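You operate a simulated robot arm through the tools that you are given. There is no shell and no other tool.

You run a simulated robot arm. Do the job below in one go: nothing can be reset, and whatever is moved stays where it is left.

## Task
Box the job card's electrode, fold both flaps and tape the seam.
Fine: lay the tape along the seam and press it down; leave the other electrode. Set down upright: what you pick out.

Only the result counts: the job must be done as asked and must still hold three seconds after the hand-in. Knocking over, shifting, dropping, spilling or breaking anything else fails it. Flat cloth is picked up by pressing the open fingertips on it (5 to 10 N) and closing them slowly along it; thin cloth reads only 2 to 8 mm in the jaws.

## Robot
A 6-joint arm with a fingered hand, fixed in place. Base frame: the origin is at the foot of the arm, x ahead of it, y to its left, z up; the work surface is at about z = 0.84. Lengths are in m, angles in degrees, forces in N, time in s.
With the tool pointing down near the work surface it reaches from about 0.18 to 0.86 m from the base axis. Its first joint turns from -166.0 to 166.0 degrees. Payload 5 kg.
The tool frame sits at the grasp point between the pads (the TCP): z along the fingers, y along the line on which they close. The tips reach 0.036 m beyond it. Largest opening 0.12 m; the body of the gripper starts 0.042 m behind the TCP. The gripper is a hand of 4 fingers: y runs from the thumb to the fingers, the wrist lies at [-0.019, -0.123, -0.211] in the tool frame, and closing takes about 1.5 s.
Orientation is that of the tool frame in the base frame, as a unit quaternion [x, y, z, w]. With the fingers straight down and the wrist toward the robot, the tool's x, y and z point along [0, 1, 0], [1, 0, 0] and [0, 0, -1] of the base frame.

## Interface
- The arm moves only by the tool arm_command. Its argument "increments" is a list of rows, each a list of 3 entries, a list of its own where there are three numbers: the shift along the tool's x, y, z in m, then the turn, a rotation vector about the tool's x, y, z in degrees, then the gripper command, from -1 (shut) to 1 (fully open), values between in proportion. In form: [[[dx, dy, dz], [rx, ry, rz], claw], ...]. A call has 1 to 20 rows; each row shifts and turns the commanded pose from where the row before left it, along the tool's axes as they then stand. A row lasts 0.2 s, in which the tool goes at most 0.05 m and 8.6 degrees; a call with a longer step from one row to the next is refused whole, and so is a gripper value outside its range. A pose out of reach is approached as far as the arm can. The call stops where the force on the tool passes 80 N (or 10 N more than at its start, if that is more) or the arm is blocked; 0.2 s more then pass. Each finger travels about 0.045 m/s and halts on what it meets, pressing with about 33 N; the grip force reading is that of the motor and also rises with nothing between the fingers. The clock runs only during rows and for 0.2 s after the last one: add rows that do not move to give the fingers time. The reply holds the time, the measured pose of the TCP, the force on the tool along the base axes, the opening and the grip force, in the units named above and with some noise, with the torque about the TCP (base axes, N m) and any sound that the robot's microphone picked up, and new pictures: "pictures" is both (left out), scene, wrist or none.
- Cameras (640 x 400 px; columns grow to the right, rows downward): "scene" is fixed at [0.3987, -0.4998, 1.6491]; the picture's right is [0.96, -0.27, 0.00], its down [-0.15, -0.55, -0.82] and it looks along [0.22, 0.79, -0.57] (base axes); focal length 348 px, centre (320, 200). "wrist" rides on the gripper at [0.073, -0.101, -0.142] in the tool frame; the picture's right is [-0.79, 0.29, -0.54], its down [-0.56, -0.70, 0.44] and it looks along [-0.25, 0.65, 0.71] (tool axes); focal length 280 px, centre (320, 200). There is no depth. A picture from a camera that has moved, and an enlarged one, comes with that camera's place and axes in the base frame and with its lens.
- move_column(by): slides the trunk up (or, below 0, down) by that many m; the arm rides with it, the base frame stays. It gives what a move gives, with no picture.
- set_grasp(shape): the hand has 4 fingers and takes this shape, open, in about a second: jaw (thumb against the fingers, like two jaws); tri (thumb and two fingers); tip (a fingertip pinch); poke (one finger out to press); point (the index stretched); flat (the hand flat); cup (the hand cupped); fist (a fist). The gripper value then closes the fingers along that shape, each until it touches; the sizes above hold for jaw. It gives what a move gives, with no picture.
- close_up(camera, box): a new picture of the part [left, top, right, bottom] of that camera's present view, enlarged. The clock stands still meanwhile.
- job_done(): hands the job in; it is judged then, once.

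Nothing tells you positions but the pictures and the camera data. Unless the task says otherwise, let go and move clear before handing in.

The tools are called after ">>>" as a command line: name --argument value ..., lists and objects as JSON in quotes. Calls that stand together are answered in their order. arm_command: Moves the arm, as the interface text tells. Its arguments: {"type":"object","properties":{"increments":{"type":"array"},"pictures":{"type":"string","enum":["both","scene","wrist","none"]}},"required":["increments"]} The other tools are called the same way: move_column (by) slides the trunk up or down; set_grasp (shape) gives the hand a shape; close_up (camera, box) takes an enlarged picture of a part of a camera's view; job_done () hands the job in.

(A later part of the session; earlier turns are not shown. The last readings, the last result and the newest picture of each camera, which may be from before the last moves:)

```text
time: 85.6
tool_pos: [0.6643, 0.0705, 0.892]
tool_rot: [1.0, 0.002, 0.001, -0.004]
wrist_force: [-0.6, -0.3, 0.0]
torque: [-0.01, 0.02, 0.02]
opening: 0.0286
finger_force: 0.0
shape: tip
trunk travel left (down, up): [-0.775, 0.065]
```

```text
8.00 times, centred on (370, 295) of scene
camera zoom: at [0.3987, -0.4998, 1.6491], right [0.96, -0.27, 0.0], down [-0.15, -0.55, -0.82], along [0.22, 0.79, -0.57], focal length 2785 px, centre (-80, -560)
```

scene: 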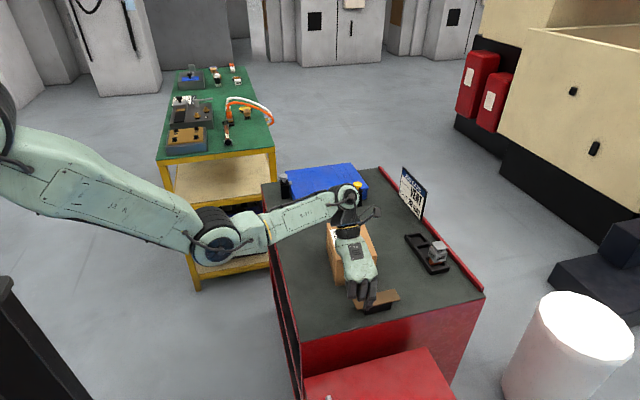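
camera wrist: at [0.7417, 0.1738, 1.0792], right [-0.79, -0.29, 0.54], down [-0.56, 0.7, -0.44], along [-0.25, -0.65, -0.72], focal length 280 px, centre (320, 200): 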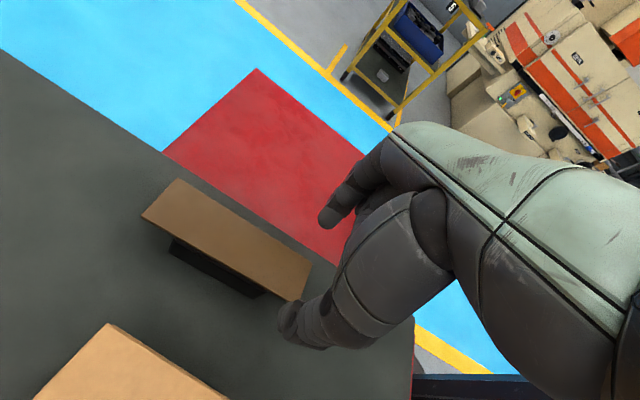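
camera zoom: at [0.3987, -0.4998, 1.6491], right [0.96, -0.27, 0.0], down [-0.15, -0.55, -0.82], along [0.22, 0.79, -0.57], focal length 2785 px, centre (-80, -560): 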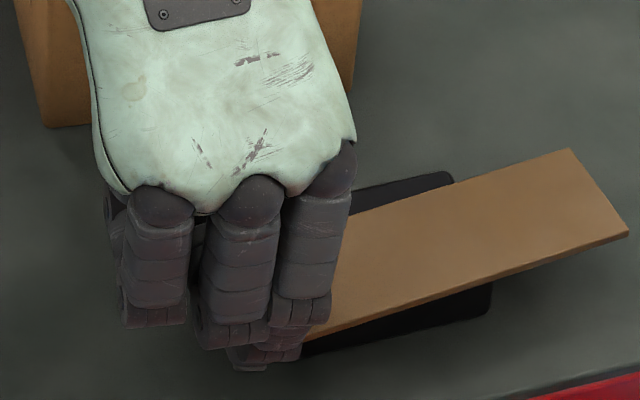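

The tape squeezed out of the pinch and slid about 2 cm to the right on its block, but it's still well supported. I'll back off to the left without opening, lift clear, and re-plan.

>>> arm_command --increments '[[[-0.004, 0, 0], [0, 0, 0], -0.52], [[-0.006, 0, 0], [0, 0, 0], -0.52], [[-0.004, 0, -0.01], [0, 0, 0], -0.52], [[0, 0, -0.03], [0, 0, 0], -0.52], [[0, 0, -0.04], [0, 0, 0], -0.52], [[0, 0, -0.04], [0, 0, 0], -0.52], [[0, 0, 0], [0, 0, 0], -0.52]]' --pictures "both"

>>> close_up --camera "scene" --box '[335, 270, 415, 325]'

>>> close_up --camera "wrist" --box '[60, 140, 360, 360]'

```text
time: 87.2
tool_pos: [0.6504, 0.068, 1.0135]
tool_rot: [1.0, 0.002, 0.001, -0.002]
wrist_force: [-0.8, -0.6, 0.6]
torque: [0.03, 0.01, 0.01]
opening: 0.0287
finger_force: 0.0
shape: tip
trunk travel left (down, up): [-0.775, 0.065]
camera wrist: at [0.722, 0.1681, 1.158], right [-0.79, -0.29, 0.54], down [-0.56, 0.7, -0.44], along [-0.25, -0.65, -0.72], focal length 280 px, centre (320, 200)
```

scene: 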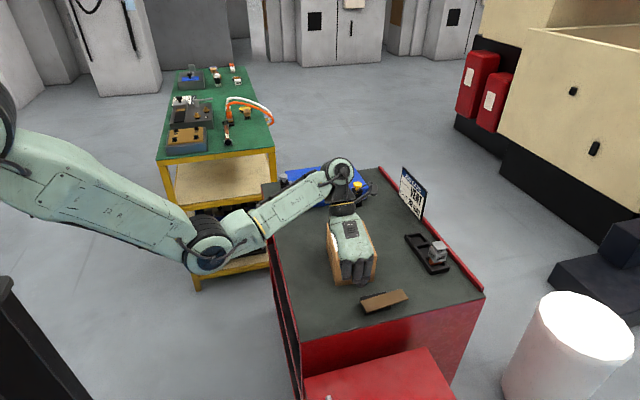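
wrist: 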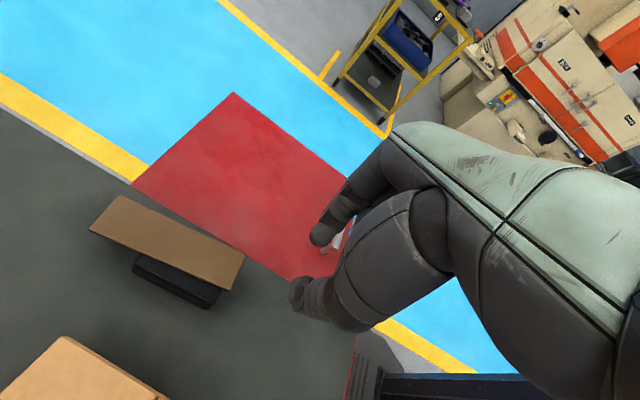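

```text
7.27 times, centred on (375, 298) of scene
camera zoom: at [0.3987, -0.4998, 1.6491], right [0.96, -0.27, 0.0], down [-0.15, -0.55, -0.82], along [0.22, 0.79, -0.57], focal length 2532 px, centre (-80, -509)
```

zoom: 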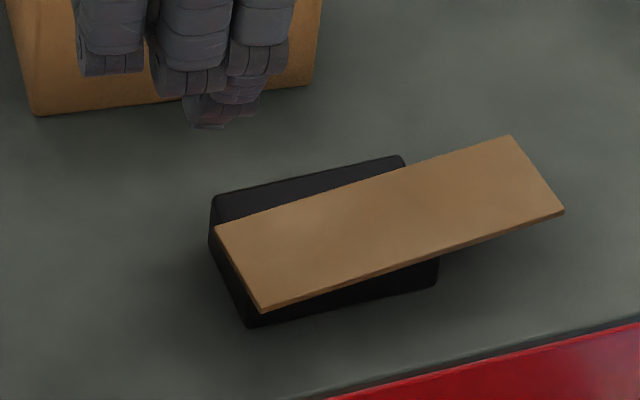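

```text
1.82 times, centred on (210, 250) of wrist
camera zoom: at [0.722, 0.1681, 1.158], right [-0.79, -0.29, 0.54], down [-0.56, 0.7, -0.44], along [-0.25, -0.65, -0.72], focal length 510 px, centre (520, 109)
```

zoom: 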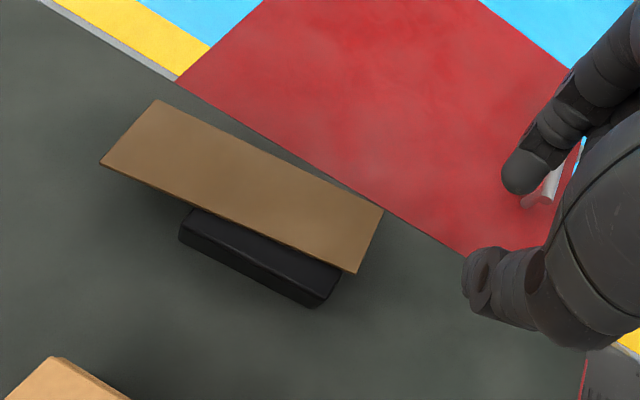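

The tape is now centred near (0.743, 0.0615), yaw +5°, with 46 mm overhanging on the right; the block hasn't moved. The right end is awkward to reach, so I'll push the tape back to the left until it overhangs on the left by about 45 mm, which is enough for a proper thumb-against-two-fingers jaw grip. First I'll turn the hand to face forward and close it.

>>> arm_command --increments '[[[0, 0, -0.02], [0, 0, -8.2], -0.5], [[0, 0, -0.02], [0, 0, -8.2], -0.5], [[0, 0, -0.02], [0, 0, -8.2], -0.5], [[0, 0, 0], [0, 0, -8.2], -0.5], [[0, 0, 0], [0, 0, -8.2], -0.5], [[0, 0, 0], [0, 0, -8.2], -0.5], [[0, 0, 0], [0, 0, -8.2], -0.5], [[0, 0, 0], [0, 0, -8.2], -0.5], [[0, 0, 0], [0, 0, -8.2], -0.5], [[0, 0, 0], [0, 0, -8.2], -0.5], [[0, 0, 0], [0, 0, -8.0], -0.5], [[0, 0.04, -0.03], [0, 0, 0], -0.5], [[0, 0.04, -0.03], [0, 0, 0], -0.5], [[0, 0.04, -0.03], [0, 0, 0], -0.5], [[0, 0.04, 0], [0, 0, 0], -0.5], [[0, 0.035, 0], [0, 0, 0], -0.5], [[0, 0, 0], [0, 0, 0], -0.5]]' --pictures "none"

>>> set_grasp --shape "jaw"

```text
time: 90.8
tool_pos: [0.844, 0.0708, 1.1636]
tool_rot: [0.706, 0.708, 0.003, -0.001]
wrist_force: [0.8, -0.8, -0.2]
torque: [0.0, 0.0, -0.02]
opening: 0.0296
finger_force: 0.0
shape: tip
trunk travel left (down, up): [-0.775, 0.065]
```

```text
time: 91.7
tool_pos: [0.8449, 0.0712, 1.163]
tool_rot: [0.706, 0.708, 0.002, -0.001]
wrist_force: [0.5, 0.0, -0.6]
torque: [0.0, -0.01, 0.0]
opening: 0.1194
finger_force: 0.0
shape: jaw
trunk travel left (down, up): [-0.775, 0.065]
```

I'll close the jaw fully, lower the trunk 0.15 m, and look at where the thumb is relative to the tape's right end.

>>> arm_command --increments '[[[0, 0, 0], [0, 0, 0], 0], [[0, 0, 0], [0, 0, 0], -1], [[0, 0, 0], [0, 0, 0], -1], [[0, 0, 0], [0, 0, 0], -1], [[0, 0, 0], [0, 0, 0], -1], [[0, 0, 0], [0, 0, 0], -1], [[0, 0, 0], [0, 0, 0], -1]]' --pictures "none"

>>> move_column --by -0.15

>>> arm_command --increments '[[[-0.005, 0, 0.03], [0, 0, 0], -1], [[0, 0, 0.03], [0, 0, 0], -1], [[0, 0, 0], [0, 0, 0], -1]]' --pictures "both"

>>> close_up --camera "scene" --box '[340, 230, 460, 330]'

>>> close_up --camera "wrist" --box '[120, 160, 420, 400]'

```text
time: 93.3
tool_pos: [0.8446, 0.0699, 1.1627]
tool_rot: [0.706, 0.708, 0.003, -0.002]
wrist_force: [-0.3, -0.1, -0.3]
torque: [0.02, -0.02, -0.01]
opening: 0.0
finger_force: 7.2
shape: jaw
trunk travel left (down, up): [-0.775, 0.065]
```

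```text
time: 95.0
tool_pos: [0.8447, 0.0704, 1.0137]
tool_rot: [0.706, 0.708, 0.003, -0.001]
wrist_force: [0.2, 0.3, -1.0]
torque: [-0.01, 0.01, 0.02]
opening: 0.0
finger_force: 32.9
shape: jaw
trunk travel left (down, up): [-0.625, 0.215]
```

```text
time: 95.8
tool_pos: [0.8426, 0.0657, 0.9527]
tool_rot: [0.706, 0.709, 0.002, -0.001]
wrist_force: [0.0, 0.2, 0.5]
torque: [-0.03, -0.02, 0.02]
opening: 0.0
finger_force: 32.6
shape: jaw
trunk travel left (down, up): [-0.625, 0.215]
camera wrist: at [0.7411, 0.1368, 1.0968], right [0.29, -0.79, 0.54], down [-0.7, -0.56, -0.45], along [0.66, -0.25, -0.71], focal length 280 px, centre (320, 200)
```

scene: 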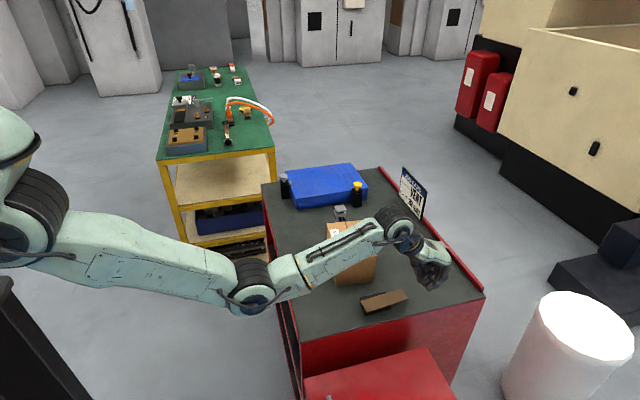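
wrist: 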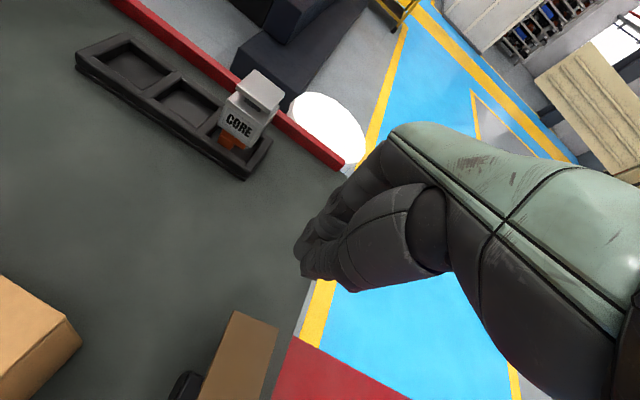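

```text
4.00 times, centred on (400, 280) of scene
camera zoom: at [0.3987, -0.4998, 1.6491], right [0.96, -0.27, 0.0], down [-0.15, -0.55, -0.82], along [0.22, 0.79, -0.57], focal length 1392 px, centre (0, -120)
```

zoom: 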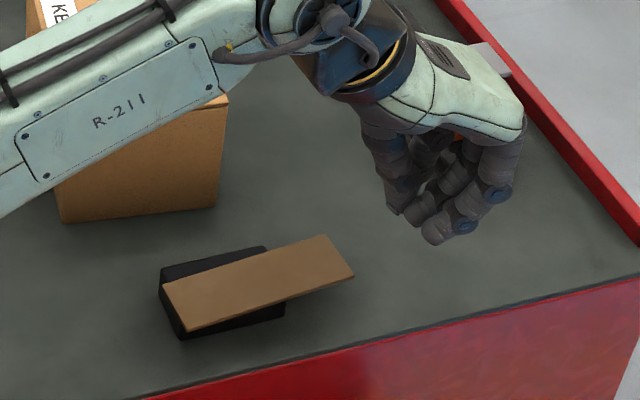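

```text
1.67 times, centred on (270, 280) of wrist
camera zoom: at [0.7411, 0.1368, 1.0968], right [0.29, -0.79, 0.54], down [-0.7, -0.56, -0.45], along [0.66, -0.25, -0.71], focal length 467 px, centre (403, 67)
```

zoom: 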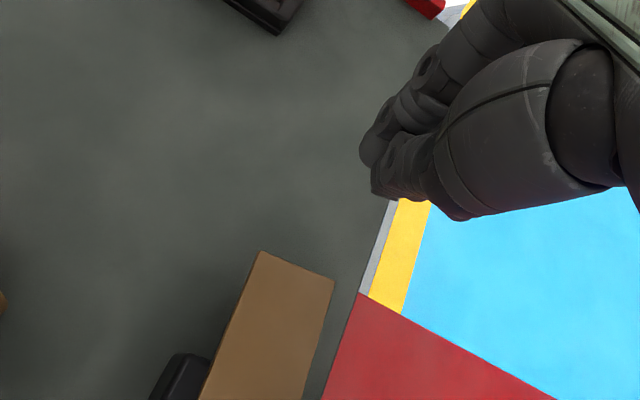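

The thumb tip lines up with the tape's right end and clears it by about 17 mm. I'll lower to tape height and push gently left.

>>> arm_command --increments '[[[0, 0, 0.025], [0, 0, 0], -1], [[0, 0, 0.02], [0, 0, 0], -1], [[0, 0, 0.01], [0, 0, 0], -1], [[0, -0.008, 0], [0, 0, 0], -1], [[0, -0.006, 0], [0, 0, 0], -1], [[0, -0.006, 0], [0, 0, 0], -1], [[0, -0.006, 0], [0, 0, 0], -1], [[0, -0.006, 0], [0, 0, 0], -1], [[0, 0, 0], [0, 0, 0], -1]]' --pictures "none"

>>> close_up --camera "scene" --box '[340, 250, 440, 330]'

>>> close_up --camera "wrist" --box '[160, 160, 420, 400]'

```text
time: 97.8
tool_pos: [0.8113, 0.0668, 0.8971]
tool_rot: [0.705, 0.709, 0.002, -0.002]
wrist_force: [-0.5, 0.6, 0.3]
torque: [0.03, 0.0, 0.02]
opening: 0.0001
finger_force: 33.5
shape: jaw
trunk travel left (down, up): [-0.625, 0.215]
```

```text
5.00 times, centred on (390, 290) of scene
camera zoom: at [0.3987, -0.4998, 1.6491], right [0.96, -0.27, 0.0], down [-0.15, -0.55, -0.82], along [0.22, 0.79, -0.57], focal length 1740 px, centre (-30, -250)
```

zoom: 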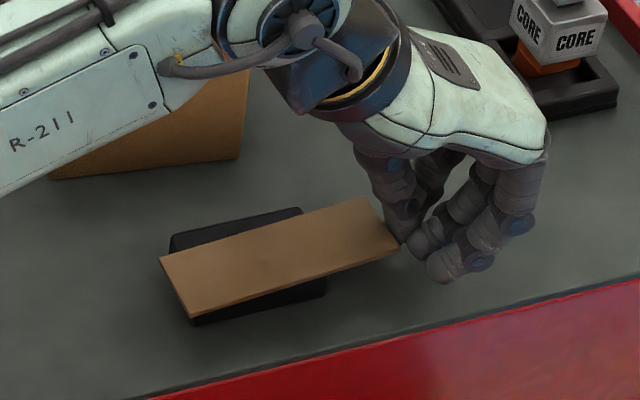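

```text
1.67 times, centred on (290, 280) of wrist
camera zoom: at [0.7096, 0.1381, 1.0421], right [0.29, -0.79, 0.54], down [-0.7, -0.56, -0.45], along [0.65, -0.25, -0.71], focal length 467 px, centre (370, 67)
```

zoom: 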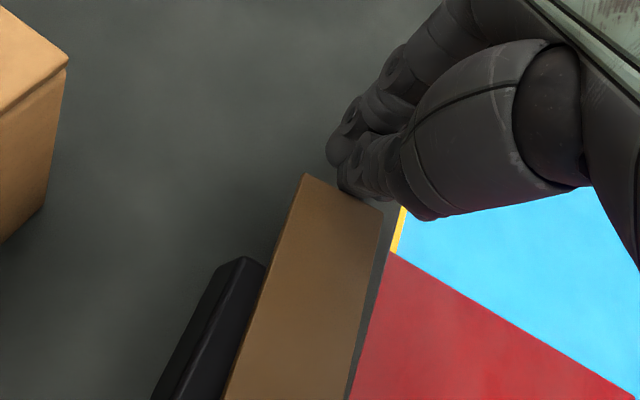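

The tape slides smoothly and the block stays put. I'll continue pushing about 3 cm.

>>> arm_command --increments '[[[0, -0.005, 0], [0, 0, 0], -1], [[0, -0.005, 0], [0, 0, 0], -1], [[0, -0.005, 0], [0, 0, 0], -1], [[0, -0.005, 0], [0, 0, 0], -1], [[0, -0.005, 0], [0, 0, 0], -1], [[0, 0, 0], [0, 0, 0], -1]]' --pictures "none"

>>> close_up --camera "scene" --box '[340, 250, 440, 330]'

>>> close_up --camera "wrist" --box '[160, 160, 420, 400]'

```text
time: 99.2
tool_pos: [0.788, 0.0661, 0.8977]
tool_rot: [0.706, 0.709, 0.002, -0.001]
wrist_force: [0.2, -0.2, 0.5]
torque: [0.01, 0.02, 0.0]
opening: 0.0
finger_force: 32.8
shape: jaw
trunk travel left (down, up): [-0.625, 0.215]
```

```text
5.00 times, centred on (390, 290) of scene
camera zoom: at [0.3987, -0.4998, 1.6491], right [0.96, -0.27, 0.0], down [-0.15, -0.55, -0.82], along [0.22, 0.79, -0.57], focal length 1740 px, centre (-30, -250)
```

zoom: 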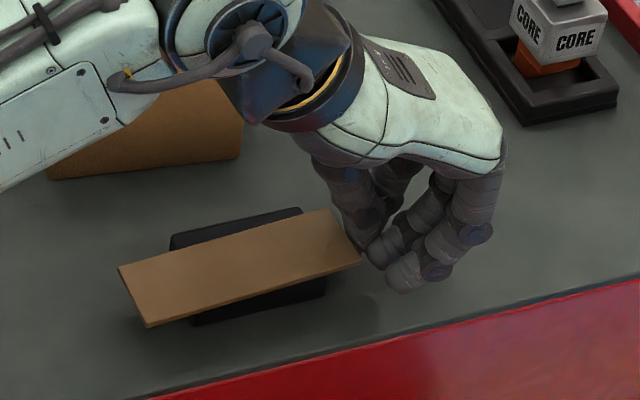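

```text
1.67 times, centred on (290, 280) of wrist
camera zoom: at [0.6852, 0.1386, 1.0416], right [0.29, -0.79, 0.54], down [-0.7, -0.56, -0.45], along [0.66, -0.25, -0.71], focal length 467 px, centre (370, 67)
```

zoom: 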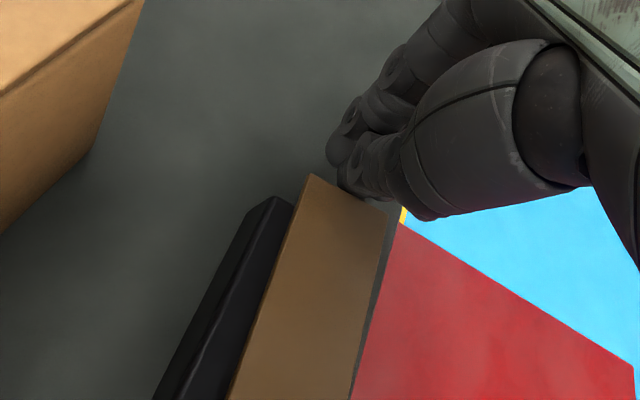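

The left overhang is now about 35 mm. I'll push one more centimetre.

>>> arm_command --increments '[[[0, -0.005, 0], [0, 0, 0], -1], [[0, -0.005, 0], [0, 0, 0], -1], [[0, 0, 0], [0, 0, 0], -1], [[0, 0.008, 0], [0, 0, 0], -1], [[0, 0.012, 0], [0, 0, 0], -1], [[0, 0, -0.02], [0, 0, 0], -1], [[0, 0, -0.04], [0, 0, 0], -1], [[0, 0, -0.04], [0, 0, 0], -1], [[0, 0, -0.04], [0, 0, 0], -1], [[0, 0, 0], [0, 0, 0], -1]]' --pictures "none"

>>> close_up --camera "scene" --box '[335, 270, 415, 325]'

>>> close_up --camera "wrist" --box '[160, 160, 420, 400]'

```text
time: 101.4
tool_pos: [0.7989, 0.0656, 1.042]
tool_rot: [0.706, 0.708, 0.002, -0.001]
wrist_force: [0.3, 0.2, -0.7]
torque: [0.0, 0.01, 0.01]
opening: 0.0
finger_force: 33.2
shape: jaw
trunk travel left (down, up): [-0.625, 0.215]
```

```text
7.27 times, centred on (375, 298) of scene
camera zoom: at [0.3987, -0.4998, 1.6491], right [0.96, -0.27, 0.0], down [-0.15, -0.55, -0.82], along [0.22, 0.79, -0.57], focal length 2532 px, centre (-80, -509)
```

zoom: 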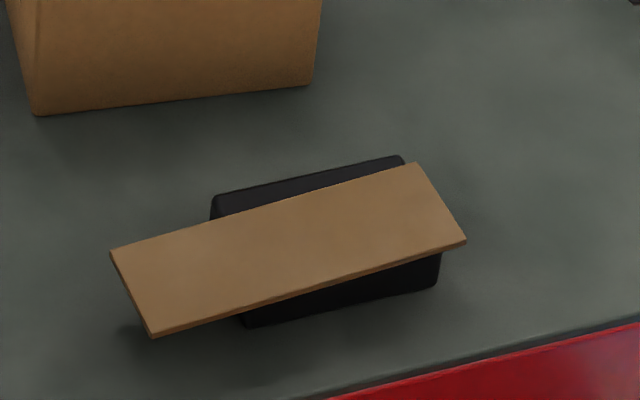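

```text
1.67 times, centred on (290, 280) of wrist
camera zoom: at [0.6965, 0.1384, 1.186], right [0.29, -0.79, 0.54], down [-0.7, -0.56, -0.45], along [0.66, -0.25, -0.71], focal length 467 px, centre (370, 67)
```

zoom: 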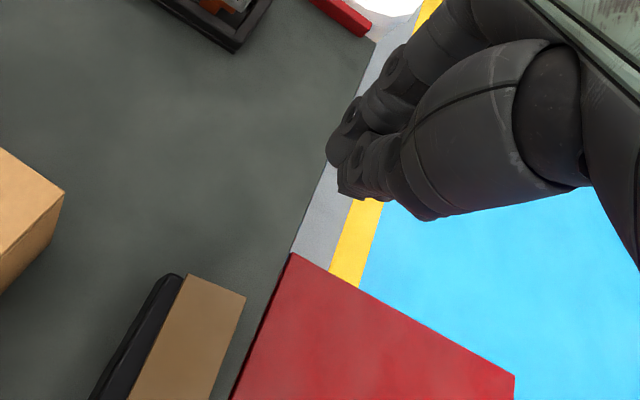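

The tape now overhangs 46 mm on the left, centred at about (0.7006, 0.0607), yaw +3.4°, and the block hasn't moved. I'll raise the trunk, turn the wrist toward +y aligned with the tape, and check the finger spacing in the air.

>>> move_column --by 0.15

>>> arm_command --increments '[[[0, -0.02, 0.03], [0, 0, 0], -0.5], [[0, -0.02, 0.04], [0, 0, 0], 0], [[0, -0.009, 0.04], [0, 0, 0], 0], [[0, 0, 0.04], [0, 0, 0], 0], [[0, 0, 0], [0, 0, 8.25], 0], [[0, 0, 0], [0, 0, 8.25], 0], [[0, 0, 0], [0, 0, 8.25], 0], [[0, 0, 0], [0, 0, 8.25], 0], [[0, 0, 0], [0, 0, 8.25], 0], [[0, 0, 0], [0, 0, 8.25], 0], [[0, 0, 0], [0, 0, 8.25], 0], [[0, 0, 0], [0, 0, 8.25], 0], [[0, 0, 0], [0, 0, 8.25], 0], [[0, 0, 0], [0, 0, 8.25], 0], [[0, 0, 0], [0, 0, 4.1], 0], [[0, 0, 0], [0, 0, 0], 0]]' --pictures "none"

>>> close_up --camera "scene" --box '[340, 210, 440, 320]'

```text
time: 103.2
tool_pos: [0.7984, 0.067, 1.1915]
tool_rot: [0.706, 0.709, 0.003, -0.002]
wrist_force: [-0.1, -0.3, 0.4]
torque: [-0.02, -0.02, -0.01]
opening: 0.0
finger_force: 33.2
shape: jaw
trunk travel left (down, up): [-0.775, 0.065]
```

```text
time: 106.6
tool_pos: [0.7495, 0.068, 1.0422]
tool_rot: [1.0, 0.03, 0.001, -0.002]
wrist_force: [-0.7, -0.6, 0.5]
torque: [0.02, 0.0, -0.01]
opening: 0.0595
finger_force: 0.0
shape: jaw
trunk travel left (down, up): [-0.775, 0.065]
```

```text
3.64 times, centred on (390, 265) of scene
camera zoom: at [0.3987, -0.4998, 1.6491], right [0.96, -0.27, 0.0], down [-0.15, -0.55, -0.82], along [0.22, 0.79, -0.57], focal length 1266 px, centre (66, -36)
```

zoom: 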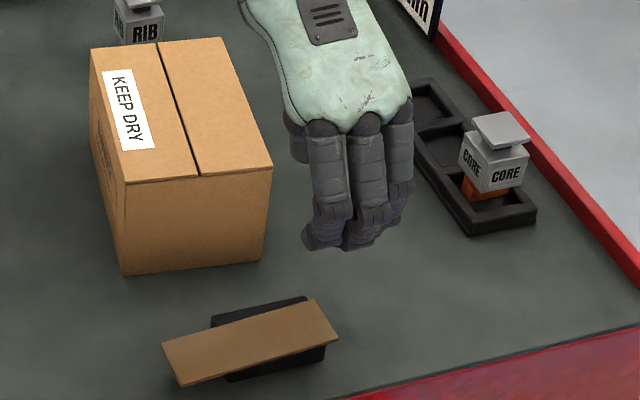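

At 60 mm opening the fingers sit at about -23, -1 and +23 mm. I'll close to about 42 mm in the air to see how they shift.

>>> arm_command --increments '[[[0, 0, 0], [0, 0, 0], -0.2], [[0, 0, 0], [0, 0, 0], -0.3], [[0, 0, 0], [0, 0, 0], -0.3], [[0, 0, 0], [0, 0, 0], -0.3]]' --pictures "none"

>>> close_up --camera "scene" --box '[370, 220, 420, 280]'

>>> close_up --camera "wrist" --box '[220, 140, 420, 340]'

```text
time: 107.6
tool_pos: [0.751, 0.0684, 1.0411]
tool_rot: [0.999, 0.032, 0.001, -0.003]
wrist_force: [-0.6, 0.1, -0.1]
torque: [-0.01, 0.03, -0.02]
opening: 0.0424
finger_force: 0.0
shape: jaw
trunk travel left (down, up): [-0.775, 0.065]
```

```text
6.67 times, centred on (395, 250) of scene
camera zoom: at [0.3987, -0.4998, 1.6491], right [0.96, -0.27, 0.0], down [-0.15, -0.55, -0.82], along [0.22, 0.79, -0.57], focal length 2320 px, centre (-180, -133)
```

zoom: 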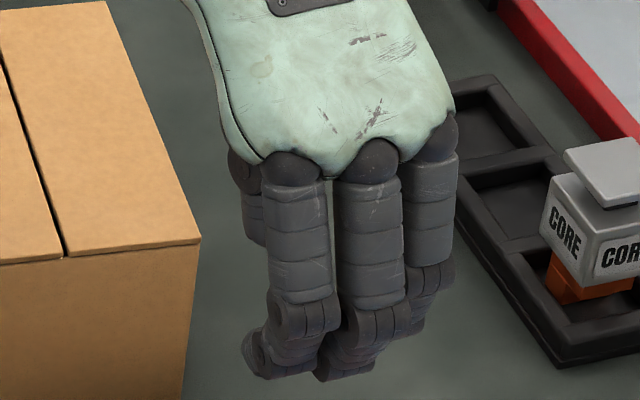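

```text
2.00 times, centred on (320, 240) of wrist
camera zoom: at [0.815, 0.1722, 1.1862], right [-0.77, -0.34, 0.54], down [-0.6, 0.67, -0.44], along [-0.21, -0.66, -0.72], focal length 561 px, centre (320, 120)
```

zoom: 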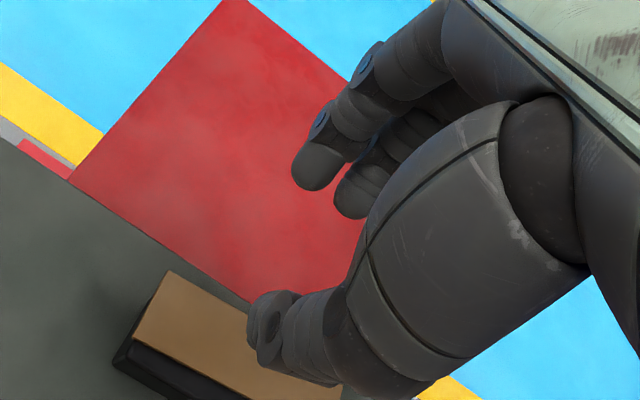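

At 42 mm the finger tips sit at about -31, -4 and +20 mm around the thumb. The tape's front edge now also overhangs the block by about 1 cm, so with the TCP at x about 0.668 all three fingers and the thumb can grip the tape without touching the block. I'll move there and check from above.

>>> arm_command --increments '[[[-0.0278, 0.0015, 0.02], [0, 0, 0], 0.1], [[-0.0278, 0.0014, 0.025], [0, 0, 0], 0.1], [[-0.0278, 0.0014, 0.03], [0, 0, 0], 0.1], [[0, 0, 0], [0, 0, 0], 0.1], [[0, 0, 0], [0, 0, 0], 0.1]]' --pictures "none"

>>> close_up --camera "wrist" --box '[120, 140, 400, 360]'

>>> close_up --camera "scene" --box '[335, 260, 415, 325]'

```text
time: 108.8
tool_pos: [0.6678, 0.0589, 0.9664]
tool_rot: [0.999, 0.032, 0.001, -0.003]
wrist_force: [1.5, -0.7, 0.4]
torque: [0.01, 0.01, -0.05]
opening: 0.0653
finger_force: 0.0
shape: jaw
trunk travel left (down, up): [-0.775, 0.065]
```

```text
1.82 times, centred on (260, 250) of wrist
camera zoom: at [0.7332, 0.1637, 1.1109], right [-0.77, -0.34, 0.54], down [-0.6, 0.67, -0.44], along [-0.21, -0.66, -0.72], focal length 510 px, centre (429, 109)
```

zoom: 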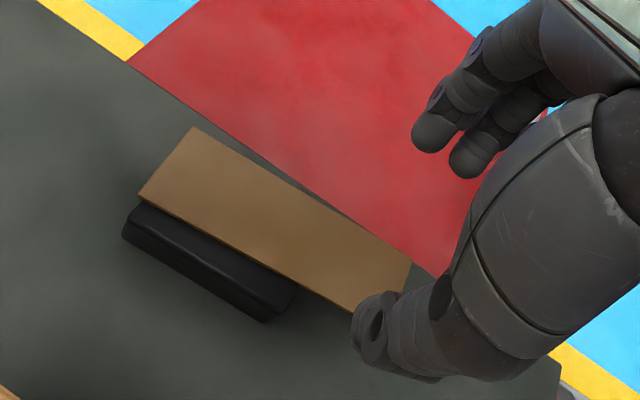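

```text
6.15 times, centred on (375, 292) of scene
camera zoom: at [0.3987, -0.4998, 1.6491], right [0.96, -0.27, 0.0], down [-0.15, -0.55, -0.82], along [0.22, 0.79, -0.57], focal length 2142 px, centre (-18, -369)
```

zoom: 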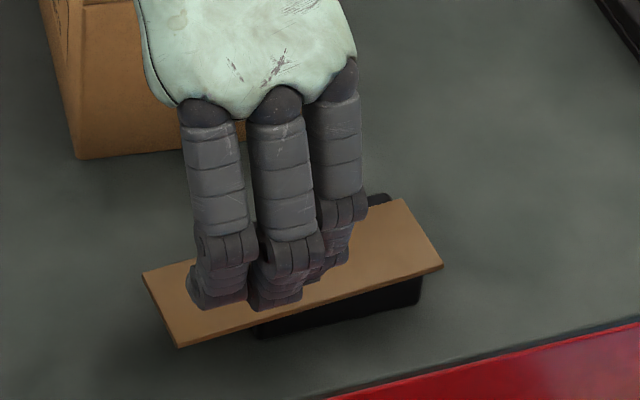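

The position matches in both cameras: the thumb will be about 6 mm clear of the block's corner and the tape is centred between the jaws. I'll descend to grip height with the TCP near z 0.900.

>>> arm_command --increments '[[[0, 0, 0.02], [0, 0, 0], 0.1], [[0, 0, 0.02], [0, 0, 0], 0.1], [[0, 0, 0.015], [0, 0, 0], 0.1], [[0, 0, 0.01], [0, 0, 0], 0.1], [[0, 0, 0], [0, 0, 0], 0.1], [[0, 0, 0], [0, 0, 0], 0.1]]' --pictures "none"

>>> close_up --camera "wrist" --box '[200, 160, 400, 340]'

>>> close_up --camera "scene" --box '[335, 260, 415, 325]'

```text
time: 110.2
tool_pos: [0.6678, 0.0574, 0.9026]
tool_rot: [1.0, 0.031, 0.001, -0.002]
wrist_force: [0.7, 0.2, -0.3]
torque: [0.02, 0.02, -0.01]
opening: 0.0655
finger_force: 0.1
shape: jaw
trunk travel left (down, up): [-0.775, 0.065]
```

```text
2.22 times, centred on (300, 250) of wrist
camera zoom: at [0.7325, 0.1621, 1.0473], right [-0.77, -0.34, 0.54], down [-0.6, 0.67, -0.44], along [-0.21, -0.66, -0.72], focal length 623 px, centre (364, 89)
```

zoom: 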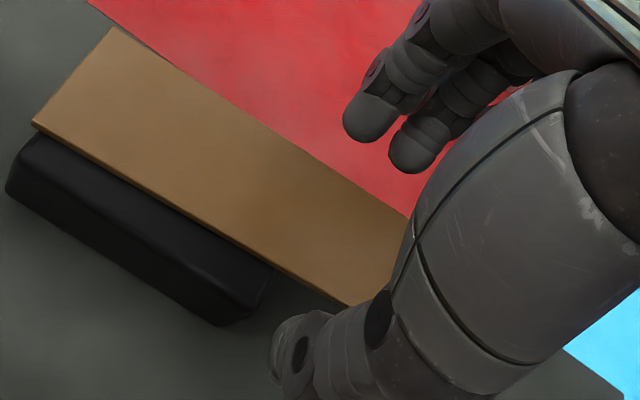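

```text
6.15 times, centred on (375, 292) of scene
camera zoom: at [0.3987, -0.4998, 1.6491], right [0.96, -0.27, 0.0], down [-0.15, -0.55, -0.82], along [0.22, 0.79, -0.57], focal length 2142 px, centre (-18, -369)
```

zoom: 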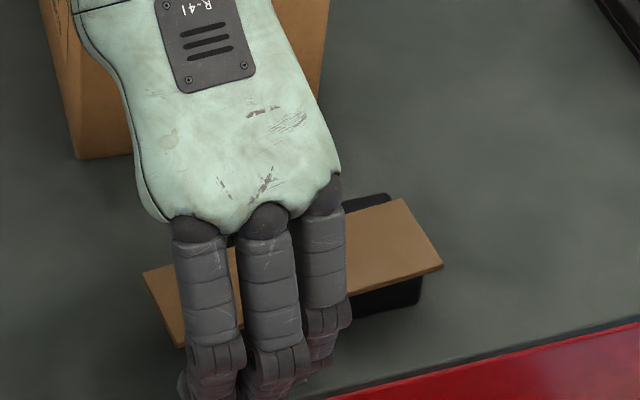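

The fingers straddle the tape with the block clear. I'll lower 2 mm more and close slowly on the tape's edges.

>>> arm_command --increments '[[[0, 0, 0.002], [0, 0, 0], 0.1], [[0, 0, 0], [0, 0, 0], 0], [[0, 0, 0], [0, 0, 0], -0.1], [[0, 0, 0], [0, 0, 0], -0.2], [[0, 0, 0], [0, 0, 0], -0.27], [[0, 0, 0], [0, 0, 0], -0.32], [[0, 0, 0], [0, 0, 0], -0.36], [[0, 0, 0], [0, 0, 0], -0.38], [[0, 0, 0], [0, 0, 0], -0.38]]' --pictures "none"

>>> close_up --camera "wrist" --box '[200, 160, 400, 340]'

>>> close_up --camera "scene" --box '[335, 260, 415, 325]'

```text
time: 112.2
tool_pos: [0.6662, 0.0579, 0.8996]
tool_rot: [1.0, 0.031, 0.001, -0.003]
wrist_force: [-0.9, -0.8, 0.6]
torque: [0.01, 0.0, 0.03]
opening: 0.0382
finger_force: 0.0
shape: jaw
trunk travel left (down, up): [-0.775, 0.065]
```

```text
2.22 times, centred on (300, 250) of wrist
camera zoom: at [0.7324, 0.1625, 1.0451], right [-0.77, -0.34, 0.54], down [-0.6, 0.67, -0.44], along [-0.21, -0.66, -0.72], focal length 623 px, centre (364, 89)
```

zoom: 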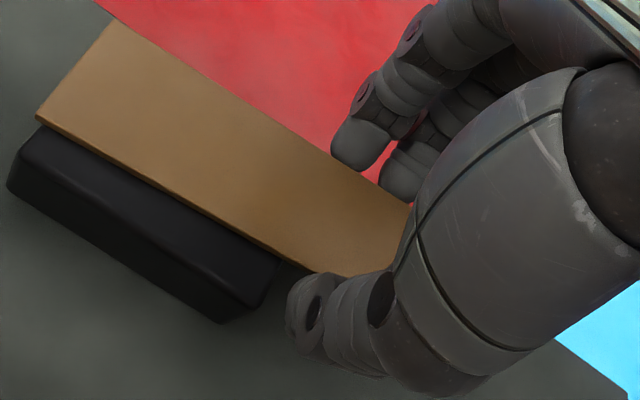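

```text
6.15 times, centred on (375, 292) of scene
camera zoom: at [0.3987, -0.4998, 1.6491], right [0.96, -0.27, 0.0], down [-0.15, -0.55, -0.82], along [0.22, 0.79, -0.57], focal length 2142 px, centre (-18, -369)
```

zoom: 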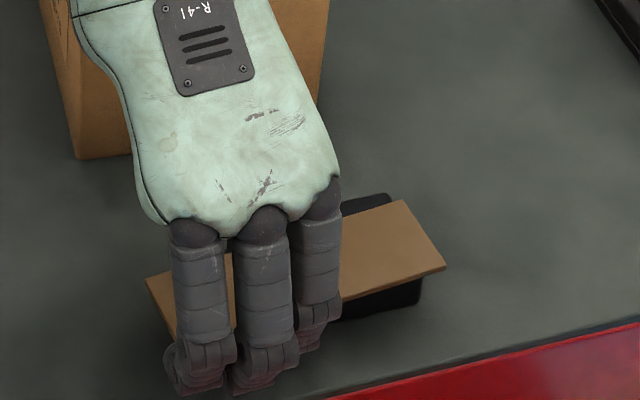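

The pads are just touching the tape. I'll squeeze a little more and watch force and tape position.

>>> arm_command --increments '[[[0, 0, 0], [0, 0, 0], -0.4], [[0, 0, 0], [0, 0, 0], -0.42], [[0, 0, 0], [0, 0, 0], -0.42]]' --pictures "none"

>>> close_up --camera "wrist" --box '[200, 160, 400, 340]'

>>> close_up --camera "scene" --box '[335, 260, 415, 325]'

```text
time: 113.0
tool_pos: [0.667, 0.059, 0.9006]
tool_rot: [0.999, 0.032, 0.001, -0.002]
wrist_force: [0.5, -0.8, -0.7]
torque: [0.01, 0.0, 0.01]
opening: 0.0358
finger_force: 0.1
shape: jaw
trunk travel left (down, up): [-0.775, 0.065]
```

```text
2.22 times, centred on (300, 250) of wrist
camera zoom: at [0.7324, 0.1625, 1.0451], right [-0.77, -0.34, 0.54], down [-0.6, 0.67, -0.44], along [-0.21, -0.66, -0.72], focal length 623 px, centre (364, 89)
```

zoom: 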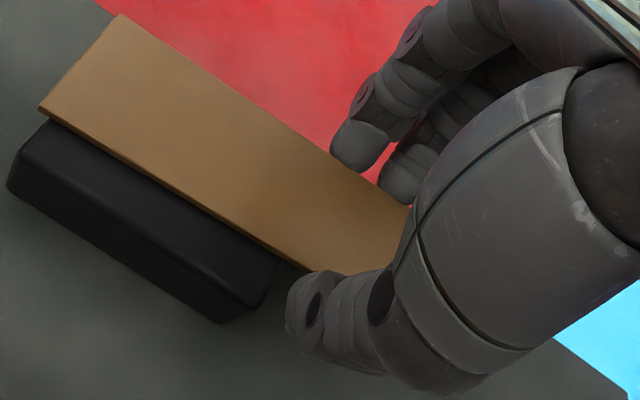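

```text
6.15 times, centred on (375, 292) of scene
camera zoom: at [0.3987, -0.4998, 1.6491], right [0.96, -0.27, 0.0], down [-0.15, -0.55, -0.82], along [0.22, 0.79, -0.57], focal length 2142 px, centre (-18, -369)
```

zoom: 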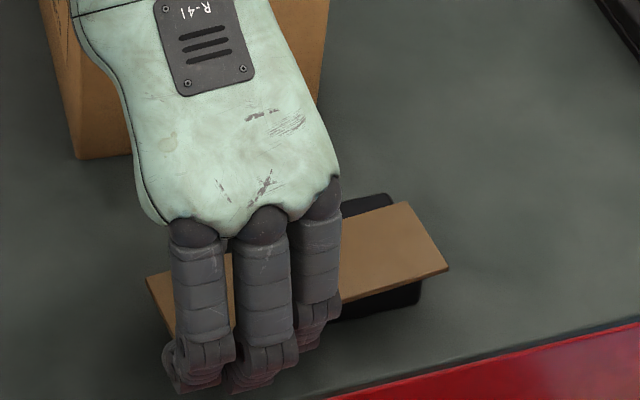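

The tape is rotating slightly into alignment as the pads close, with no firm grip yet. I'll continue in small steps.

>>> arm_command --increments '[[[0, 0, 0], [0, 0, 0], -0.44], [[0, 0, 0], [0, 0, 0], -0.46], [[0, 0, 0], [0, 0, 0], -0.46]]' --pictures "none"

>>> close_up --camera "wrist" --box '[200, 160, 400, 340]'

>>> close_up --camera "scene" --box '[335, 260, 415, 325]'

```text
time: 113.8
tool_pos: [0.6671, 0.0576, 0.9]
tool_rot: [0.999, 0.032, 0.002, -0.002]
wrist_force: [-1.7, 0.0, 4.0]
torque: [0.08, 0.01, 0.05]
opening: 0.034
finger_force: 33.0
shape: jaw
trunk travel left (down, up): [-0.775, 0.065]
```

```text
2.22 times, centred on (300, 250) of wrist
camera zoom: at [0.732, 0.1625, 1.0458], right [-0.77, -0.34, 0.54], down [-0.6, 0.67, -0.44], along [-0.21, -0.66, -0.72], focal length 623 px, centre (364, 89)
```

zoom: 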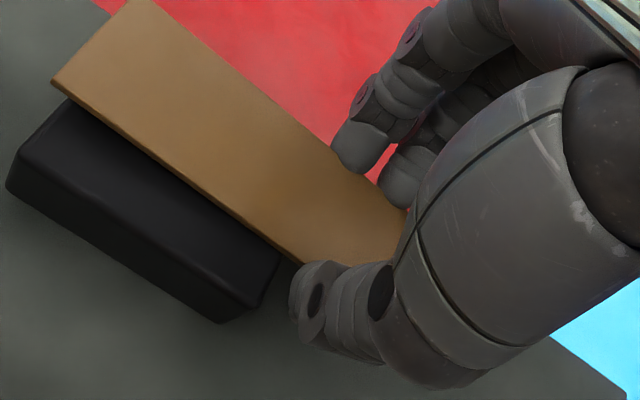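

```text
6.15 times, centred on (375, 292) of scene
camera zoom: at [0.3987, -0.4998, 1.6491], right [0.96, -0.27, 0.0], down [-0.15, -0.55, -0.82], along [0.22, 0.79, -0.57], focal length 2142 px, centre (-18, -369)
```

zoom: 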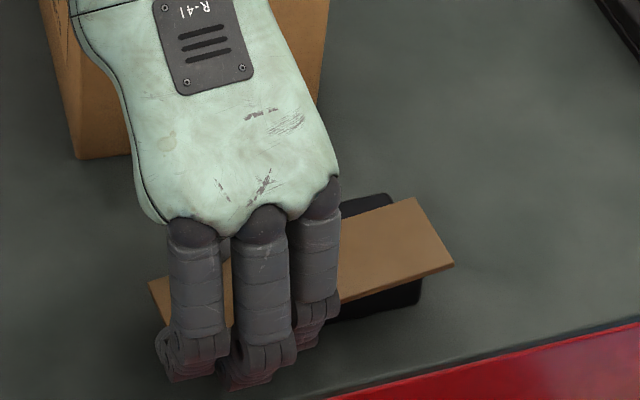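

I have a firm 33 N grip on the tape, with its far end raised slightly. I'll lift gently and inspect it.

>>> arm_command --increments '[[[0, 0, -0.003], [0, 0, 0], -0.5], [[0, 0, -0.006], [0, 0, 0], -0.5], [[0, 0, -0.01], [0, 0, 0], -0.5], [[0, 0, -0.015], [0, 0, 0], -0.5], [[0, 0, 0], [0, 0, 0], -0.5]]' --pictures "both"

>>> close_up --camera "wrist" --box '[160, 120, 400, 340]'

>>> close_up --camera "scene" --box '[335, 250, 415, 325]'

```text
time: 115.0
tool_pos: [0.6684, 0.0599, 0.9313]
tool_rot: [0.999, 0.032, 0.0, -0.003]
wrist_force: [-0.3, 0.9, 0.2]
torque: [0.01, -0.01, -0.02]
opening: 0.0093
finger_force: 33.0
shape: jaw
trunk travel left (down, up): [-0.775, 0.065]
camera wrist: at [0.7323, 0.1644, 1.0766], right [-0.77, -0.34, 0.54], down [-0.6, 0.67, -0.44], along [-0.21, -0.66, -0.72], focal length 280 px, centre (320, 200)
```

scene: 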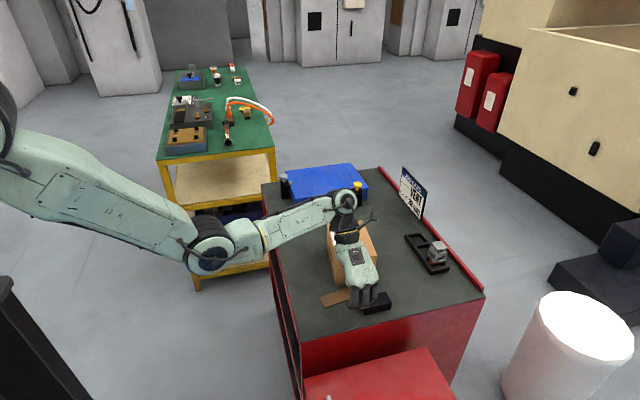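
wrist: 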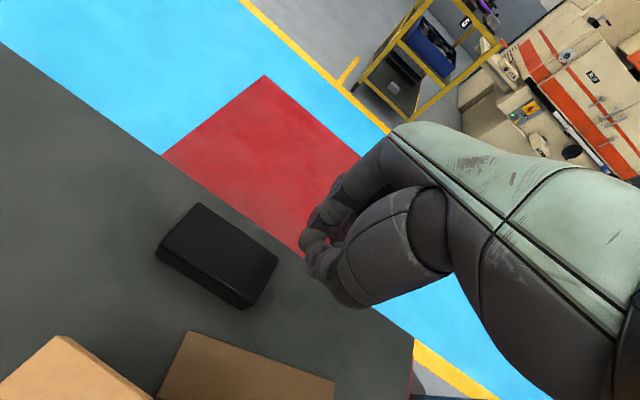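

```text
1.82 times, centred on (280, 230) of wrist
camera zoom: at [0.7323, 0.1644, 1.0766], right [-0.77, -0.34, 0.54], down [-0.6, 0.67, -0.44], along [-0.21, -0.66, -0.72], focal length 510 px, centre (393, 146)
```

zoom: 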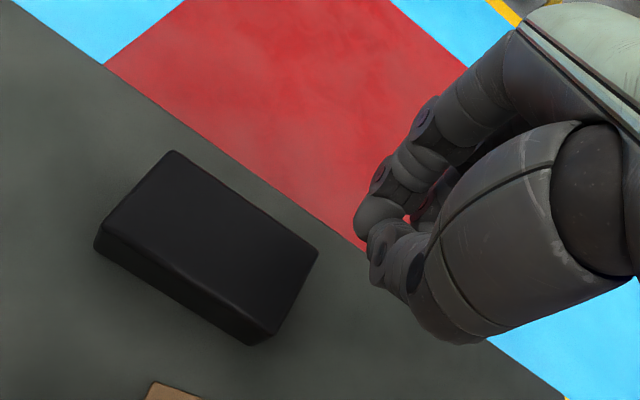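

```text
5.33 times, centred on (375, 288) of scene
camera zoom: at [0.3987, -0.4998, 1.6491], right [0.96, -0.27, 0.0], down [-0.15, -0.55, -0.82], along [0.22, 0.79, -0.57], focal length 1856 px, centre (27, -267)
```

zoom: 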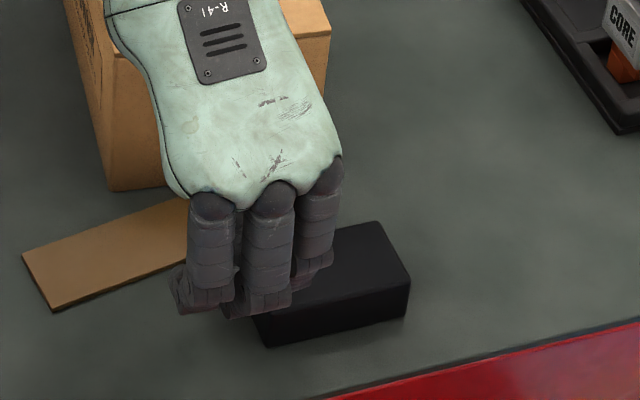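

The tape slipped out again and now lies flat on the table, just in front of the box's left corner. Nothing else has moved. I'll lift away and take a careful look before choosing a better way to hold it.

>>> arm_command --increments '[[[0, 0, -0.03], [0, 0, 0], -0.5], [[0.03, 0, -0.03], [0, 0, 0], -0.3], [[0.04, 0, 0], [0, 0, 0], -0.3], [[0.03, 0, 0], [0, 0, 0], -0.3], [[0, 0, 0], [0, 0, 0], -0.3]]' --pictures "both"

>>> close_up --camera "scene" --box '[280, 250, 400, 340]'

>>> close_up --camera "scene" --box '[265, 250, 325, 340]'

>>> close_up --camera "wrist" --box '[0, 160, 400, 400]'

```text
time: 116.2
tool_pos: [0.7688, 0.0618, 0.9958]
tool_rot: [0.999, 0.032, 0.002, -0.003]
wrist_force: [-0.5, -0.5, 0.4]
torque: [-0.03, 0.01, 0.02]
opening: 0.0419
finger_force: 0.0
shape: jaw
trunk travel left (down, up): [-0.775, 0.065]
camera wrist: at [0.8334, 0.166, 1.1397], right [-0.77, -0.34, 0.54], down [-0.6, 0.67, -0.44], along [-0.21, -0.66, -0.72], focal length 280 px, centre (320, 200)
```

scene: 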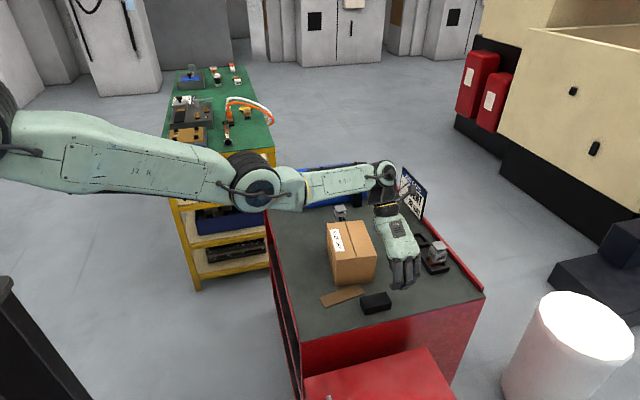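
wrist: 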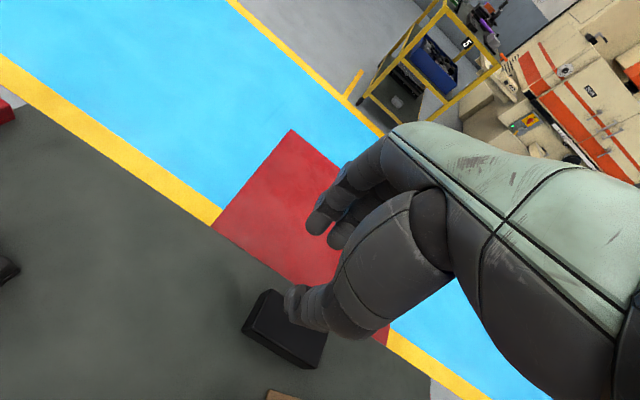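

```text
4.44 times, centred on (340, 295) of scene
camera zoom: at [0.3987, -0.4998, 1.6491], right [0.96, -0.27, 0.0], down [-0.15, -0.55, -0.82], along [0.22, 0.79, -0.57], focal length 1547 px, centre (231, -222)
```

zoom: 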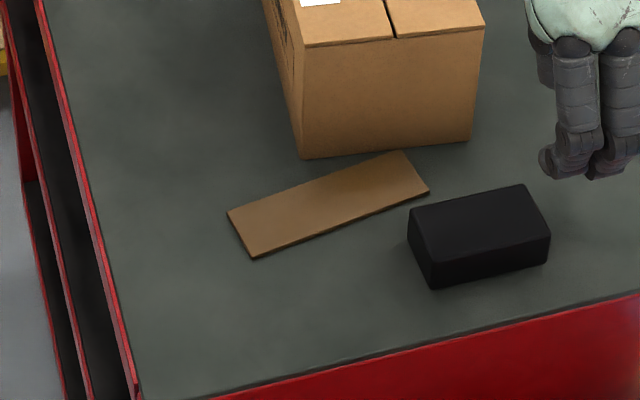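

```text
4.44 times, centred on (295, 295) of scene
camera zoom: at [0.3987, -0.4998, 1.6491], right [0.96, -0.27, 0.0], down [-0.15, -0.55, -0.82], along [0.22, 0.79, -0.57], focal length 1547 px, centre (431, -222)
```

zoom: 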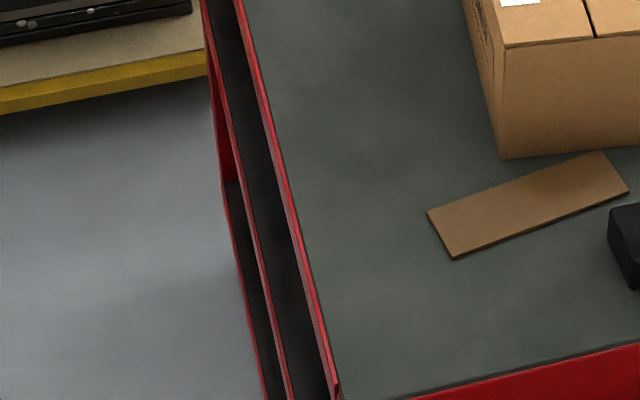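

```text
1.60 times, centred on (200, 280) of wrist
camera zoom: at [0.8334, 0.166, 1.1397], right [-0.77, -0.34, 0.54], down [-0.6, 0.67, -0.44], along [-0.21, -0.66, -0.72], focal length 449 px, centre (512, 72)
```

zoom: 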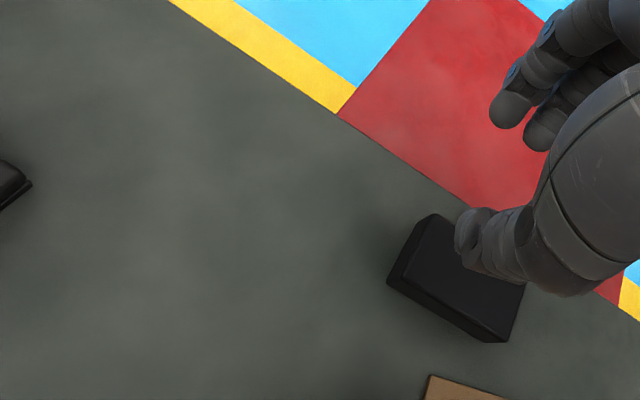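

The tape lies flat on the table, centred at about (0.644, 0.133), yaw +8°, just clear of the box. These rounded fingertips can't hold its edges, so I'll pinch it by its thickness instead. The plan is to press on it lightly and drag it so that one end overhangs the table's front edge, then pinch that end with the hand held horizontal. First I'll turn the hand to line up with the tape.

>>> arm_command --increments '[[[-0.03, -0.001, -0.02], [0, 0, 0], -0.17], [[-0.03, -0.001, -0.02], [0, 0, 0], -0.17], [[-0.029, -0.001, 0], [0, 0, 0], -0.17], [[0, 0, 0], [0, 0, -8.55], -0.17], [[0, 0, 0], [0, 0, -8.55], -0.17], [[0, 0, 0], [0, 0, -8.55], -0.17], [[0, 0, 0], [0, 0, -8.55], -0.17], [[0, 0, 0], [0, 0, -8.55], -0.17], [[0, 0, 0], [0, 0, -8.55], -0.17], [[0, 0, 0], [0, 0, -8.55], -0.17], [[0, 0, 0], [0, 0, -8.55], -0.17], [[0, 0, 0], [0, 0, -8.55], -0.17], [[0, 0, 0], [0, 0, -8.55], -0.17], [[0, 0, 0], [0, 0, -8.55], -0.17], [[0, 0, 0], [0, 0, 0], -0.17]]' --pictures "both"

```text
time: 119.4
tool_pos: [0.678, 0.0617, 1.0327]
tool_rot: [0.658, 0.753, 0.003, -0.002]
wrist_force: [0.7, -0.3, -0.3]
torque: [-0.06, -0.01, 0.0]
opening: 0.0497
finger_force: 0.1
shape: jaw
trunk travel left (down, up): [-0.775, 0.065]
camera wrist: at [0.5668, 0.1194, 1.177], right [0.39, -0.75, 0.54], down [-0.62, -0.65, -0.45], along [0.68, -0.16, -0.71], focal length 280 px, centre (320, 200)
```

scene: 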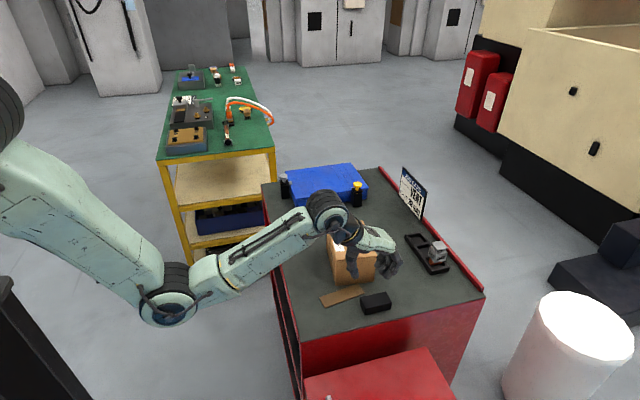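
wrist: 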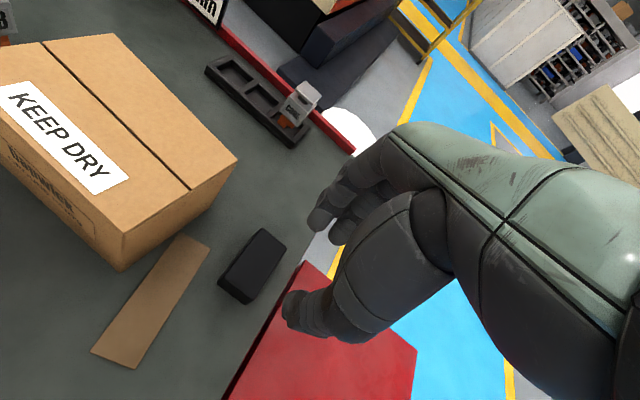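

Both cameras agree on the tape position to within a few mm. I'll try the one-finger "poke" shape, which should press and drag most cleanly, and look at where its tip is.

>>> set_grasp --shape "poke"

>>> close_up --camera "scene" --box '[320, 220, 420, 320]'

>>> close_up --camera "wrist" --box '[220, 100, 480, 360]'

```text
time: 120.3
tool_pos: [0.6774, 0.0627, 1.0326]
tool_rot: [0.658, 0.753, 0.002, -0.001]
wrist_force: [0.1, -0.8, -0.1]
torque: [-0.02, -0.02, 0.0]
opening: 0.0
finger_force: 0.1
shape: poke
trunk travel left (down, up): [-0.775, 0.065]
```

```text
4.00 times, centred on (370, 270) of scene
camera zoom: at [0.3987, -0.4998, 1.6491], right [0.96, -0.27, 0.0], down [-0.15, -0.55, -0.82], along [0.22, 0.79, -0.57], focal length 1392 px, centre (120, -80)
```

zoom: 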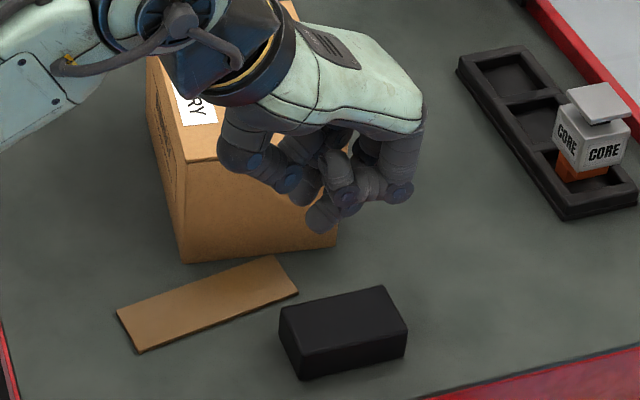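

```text
1.54 times, centred on (350, 230) of wrist
camera zoom: at [0.567, 0.1193, 1.1769], right [0.39, -0.75, 0.54], down [-0.62, -0.65, -0.45], along [0.68, -0.16, -0.71], focal length 431 px, centre (274, 154)
```

zoom: 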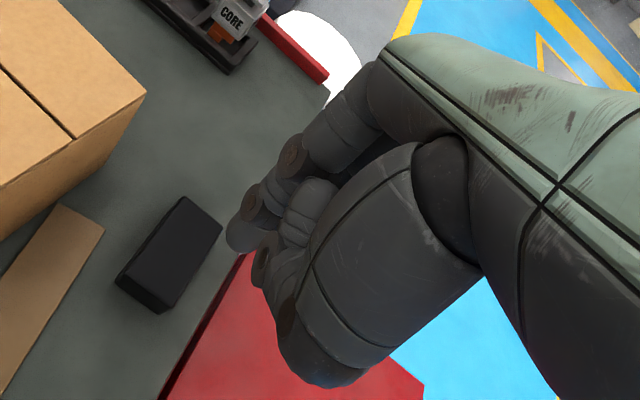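

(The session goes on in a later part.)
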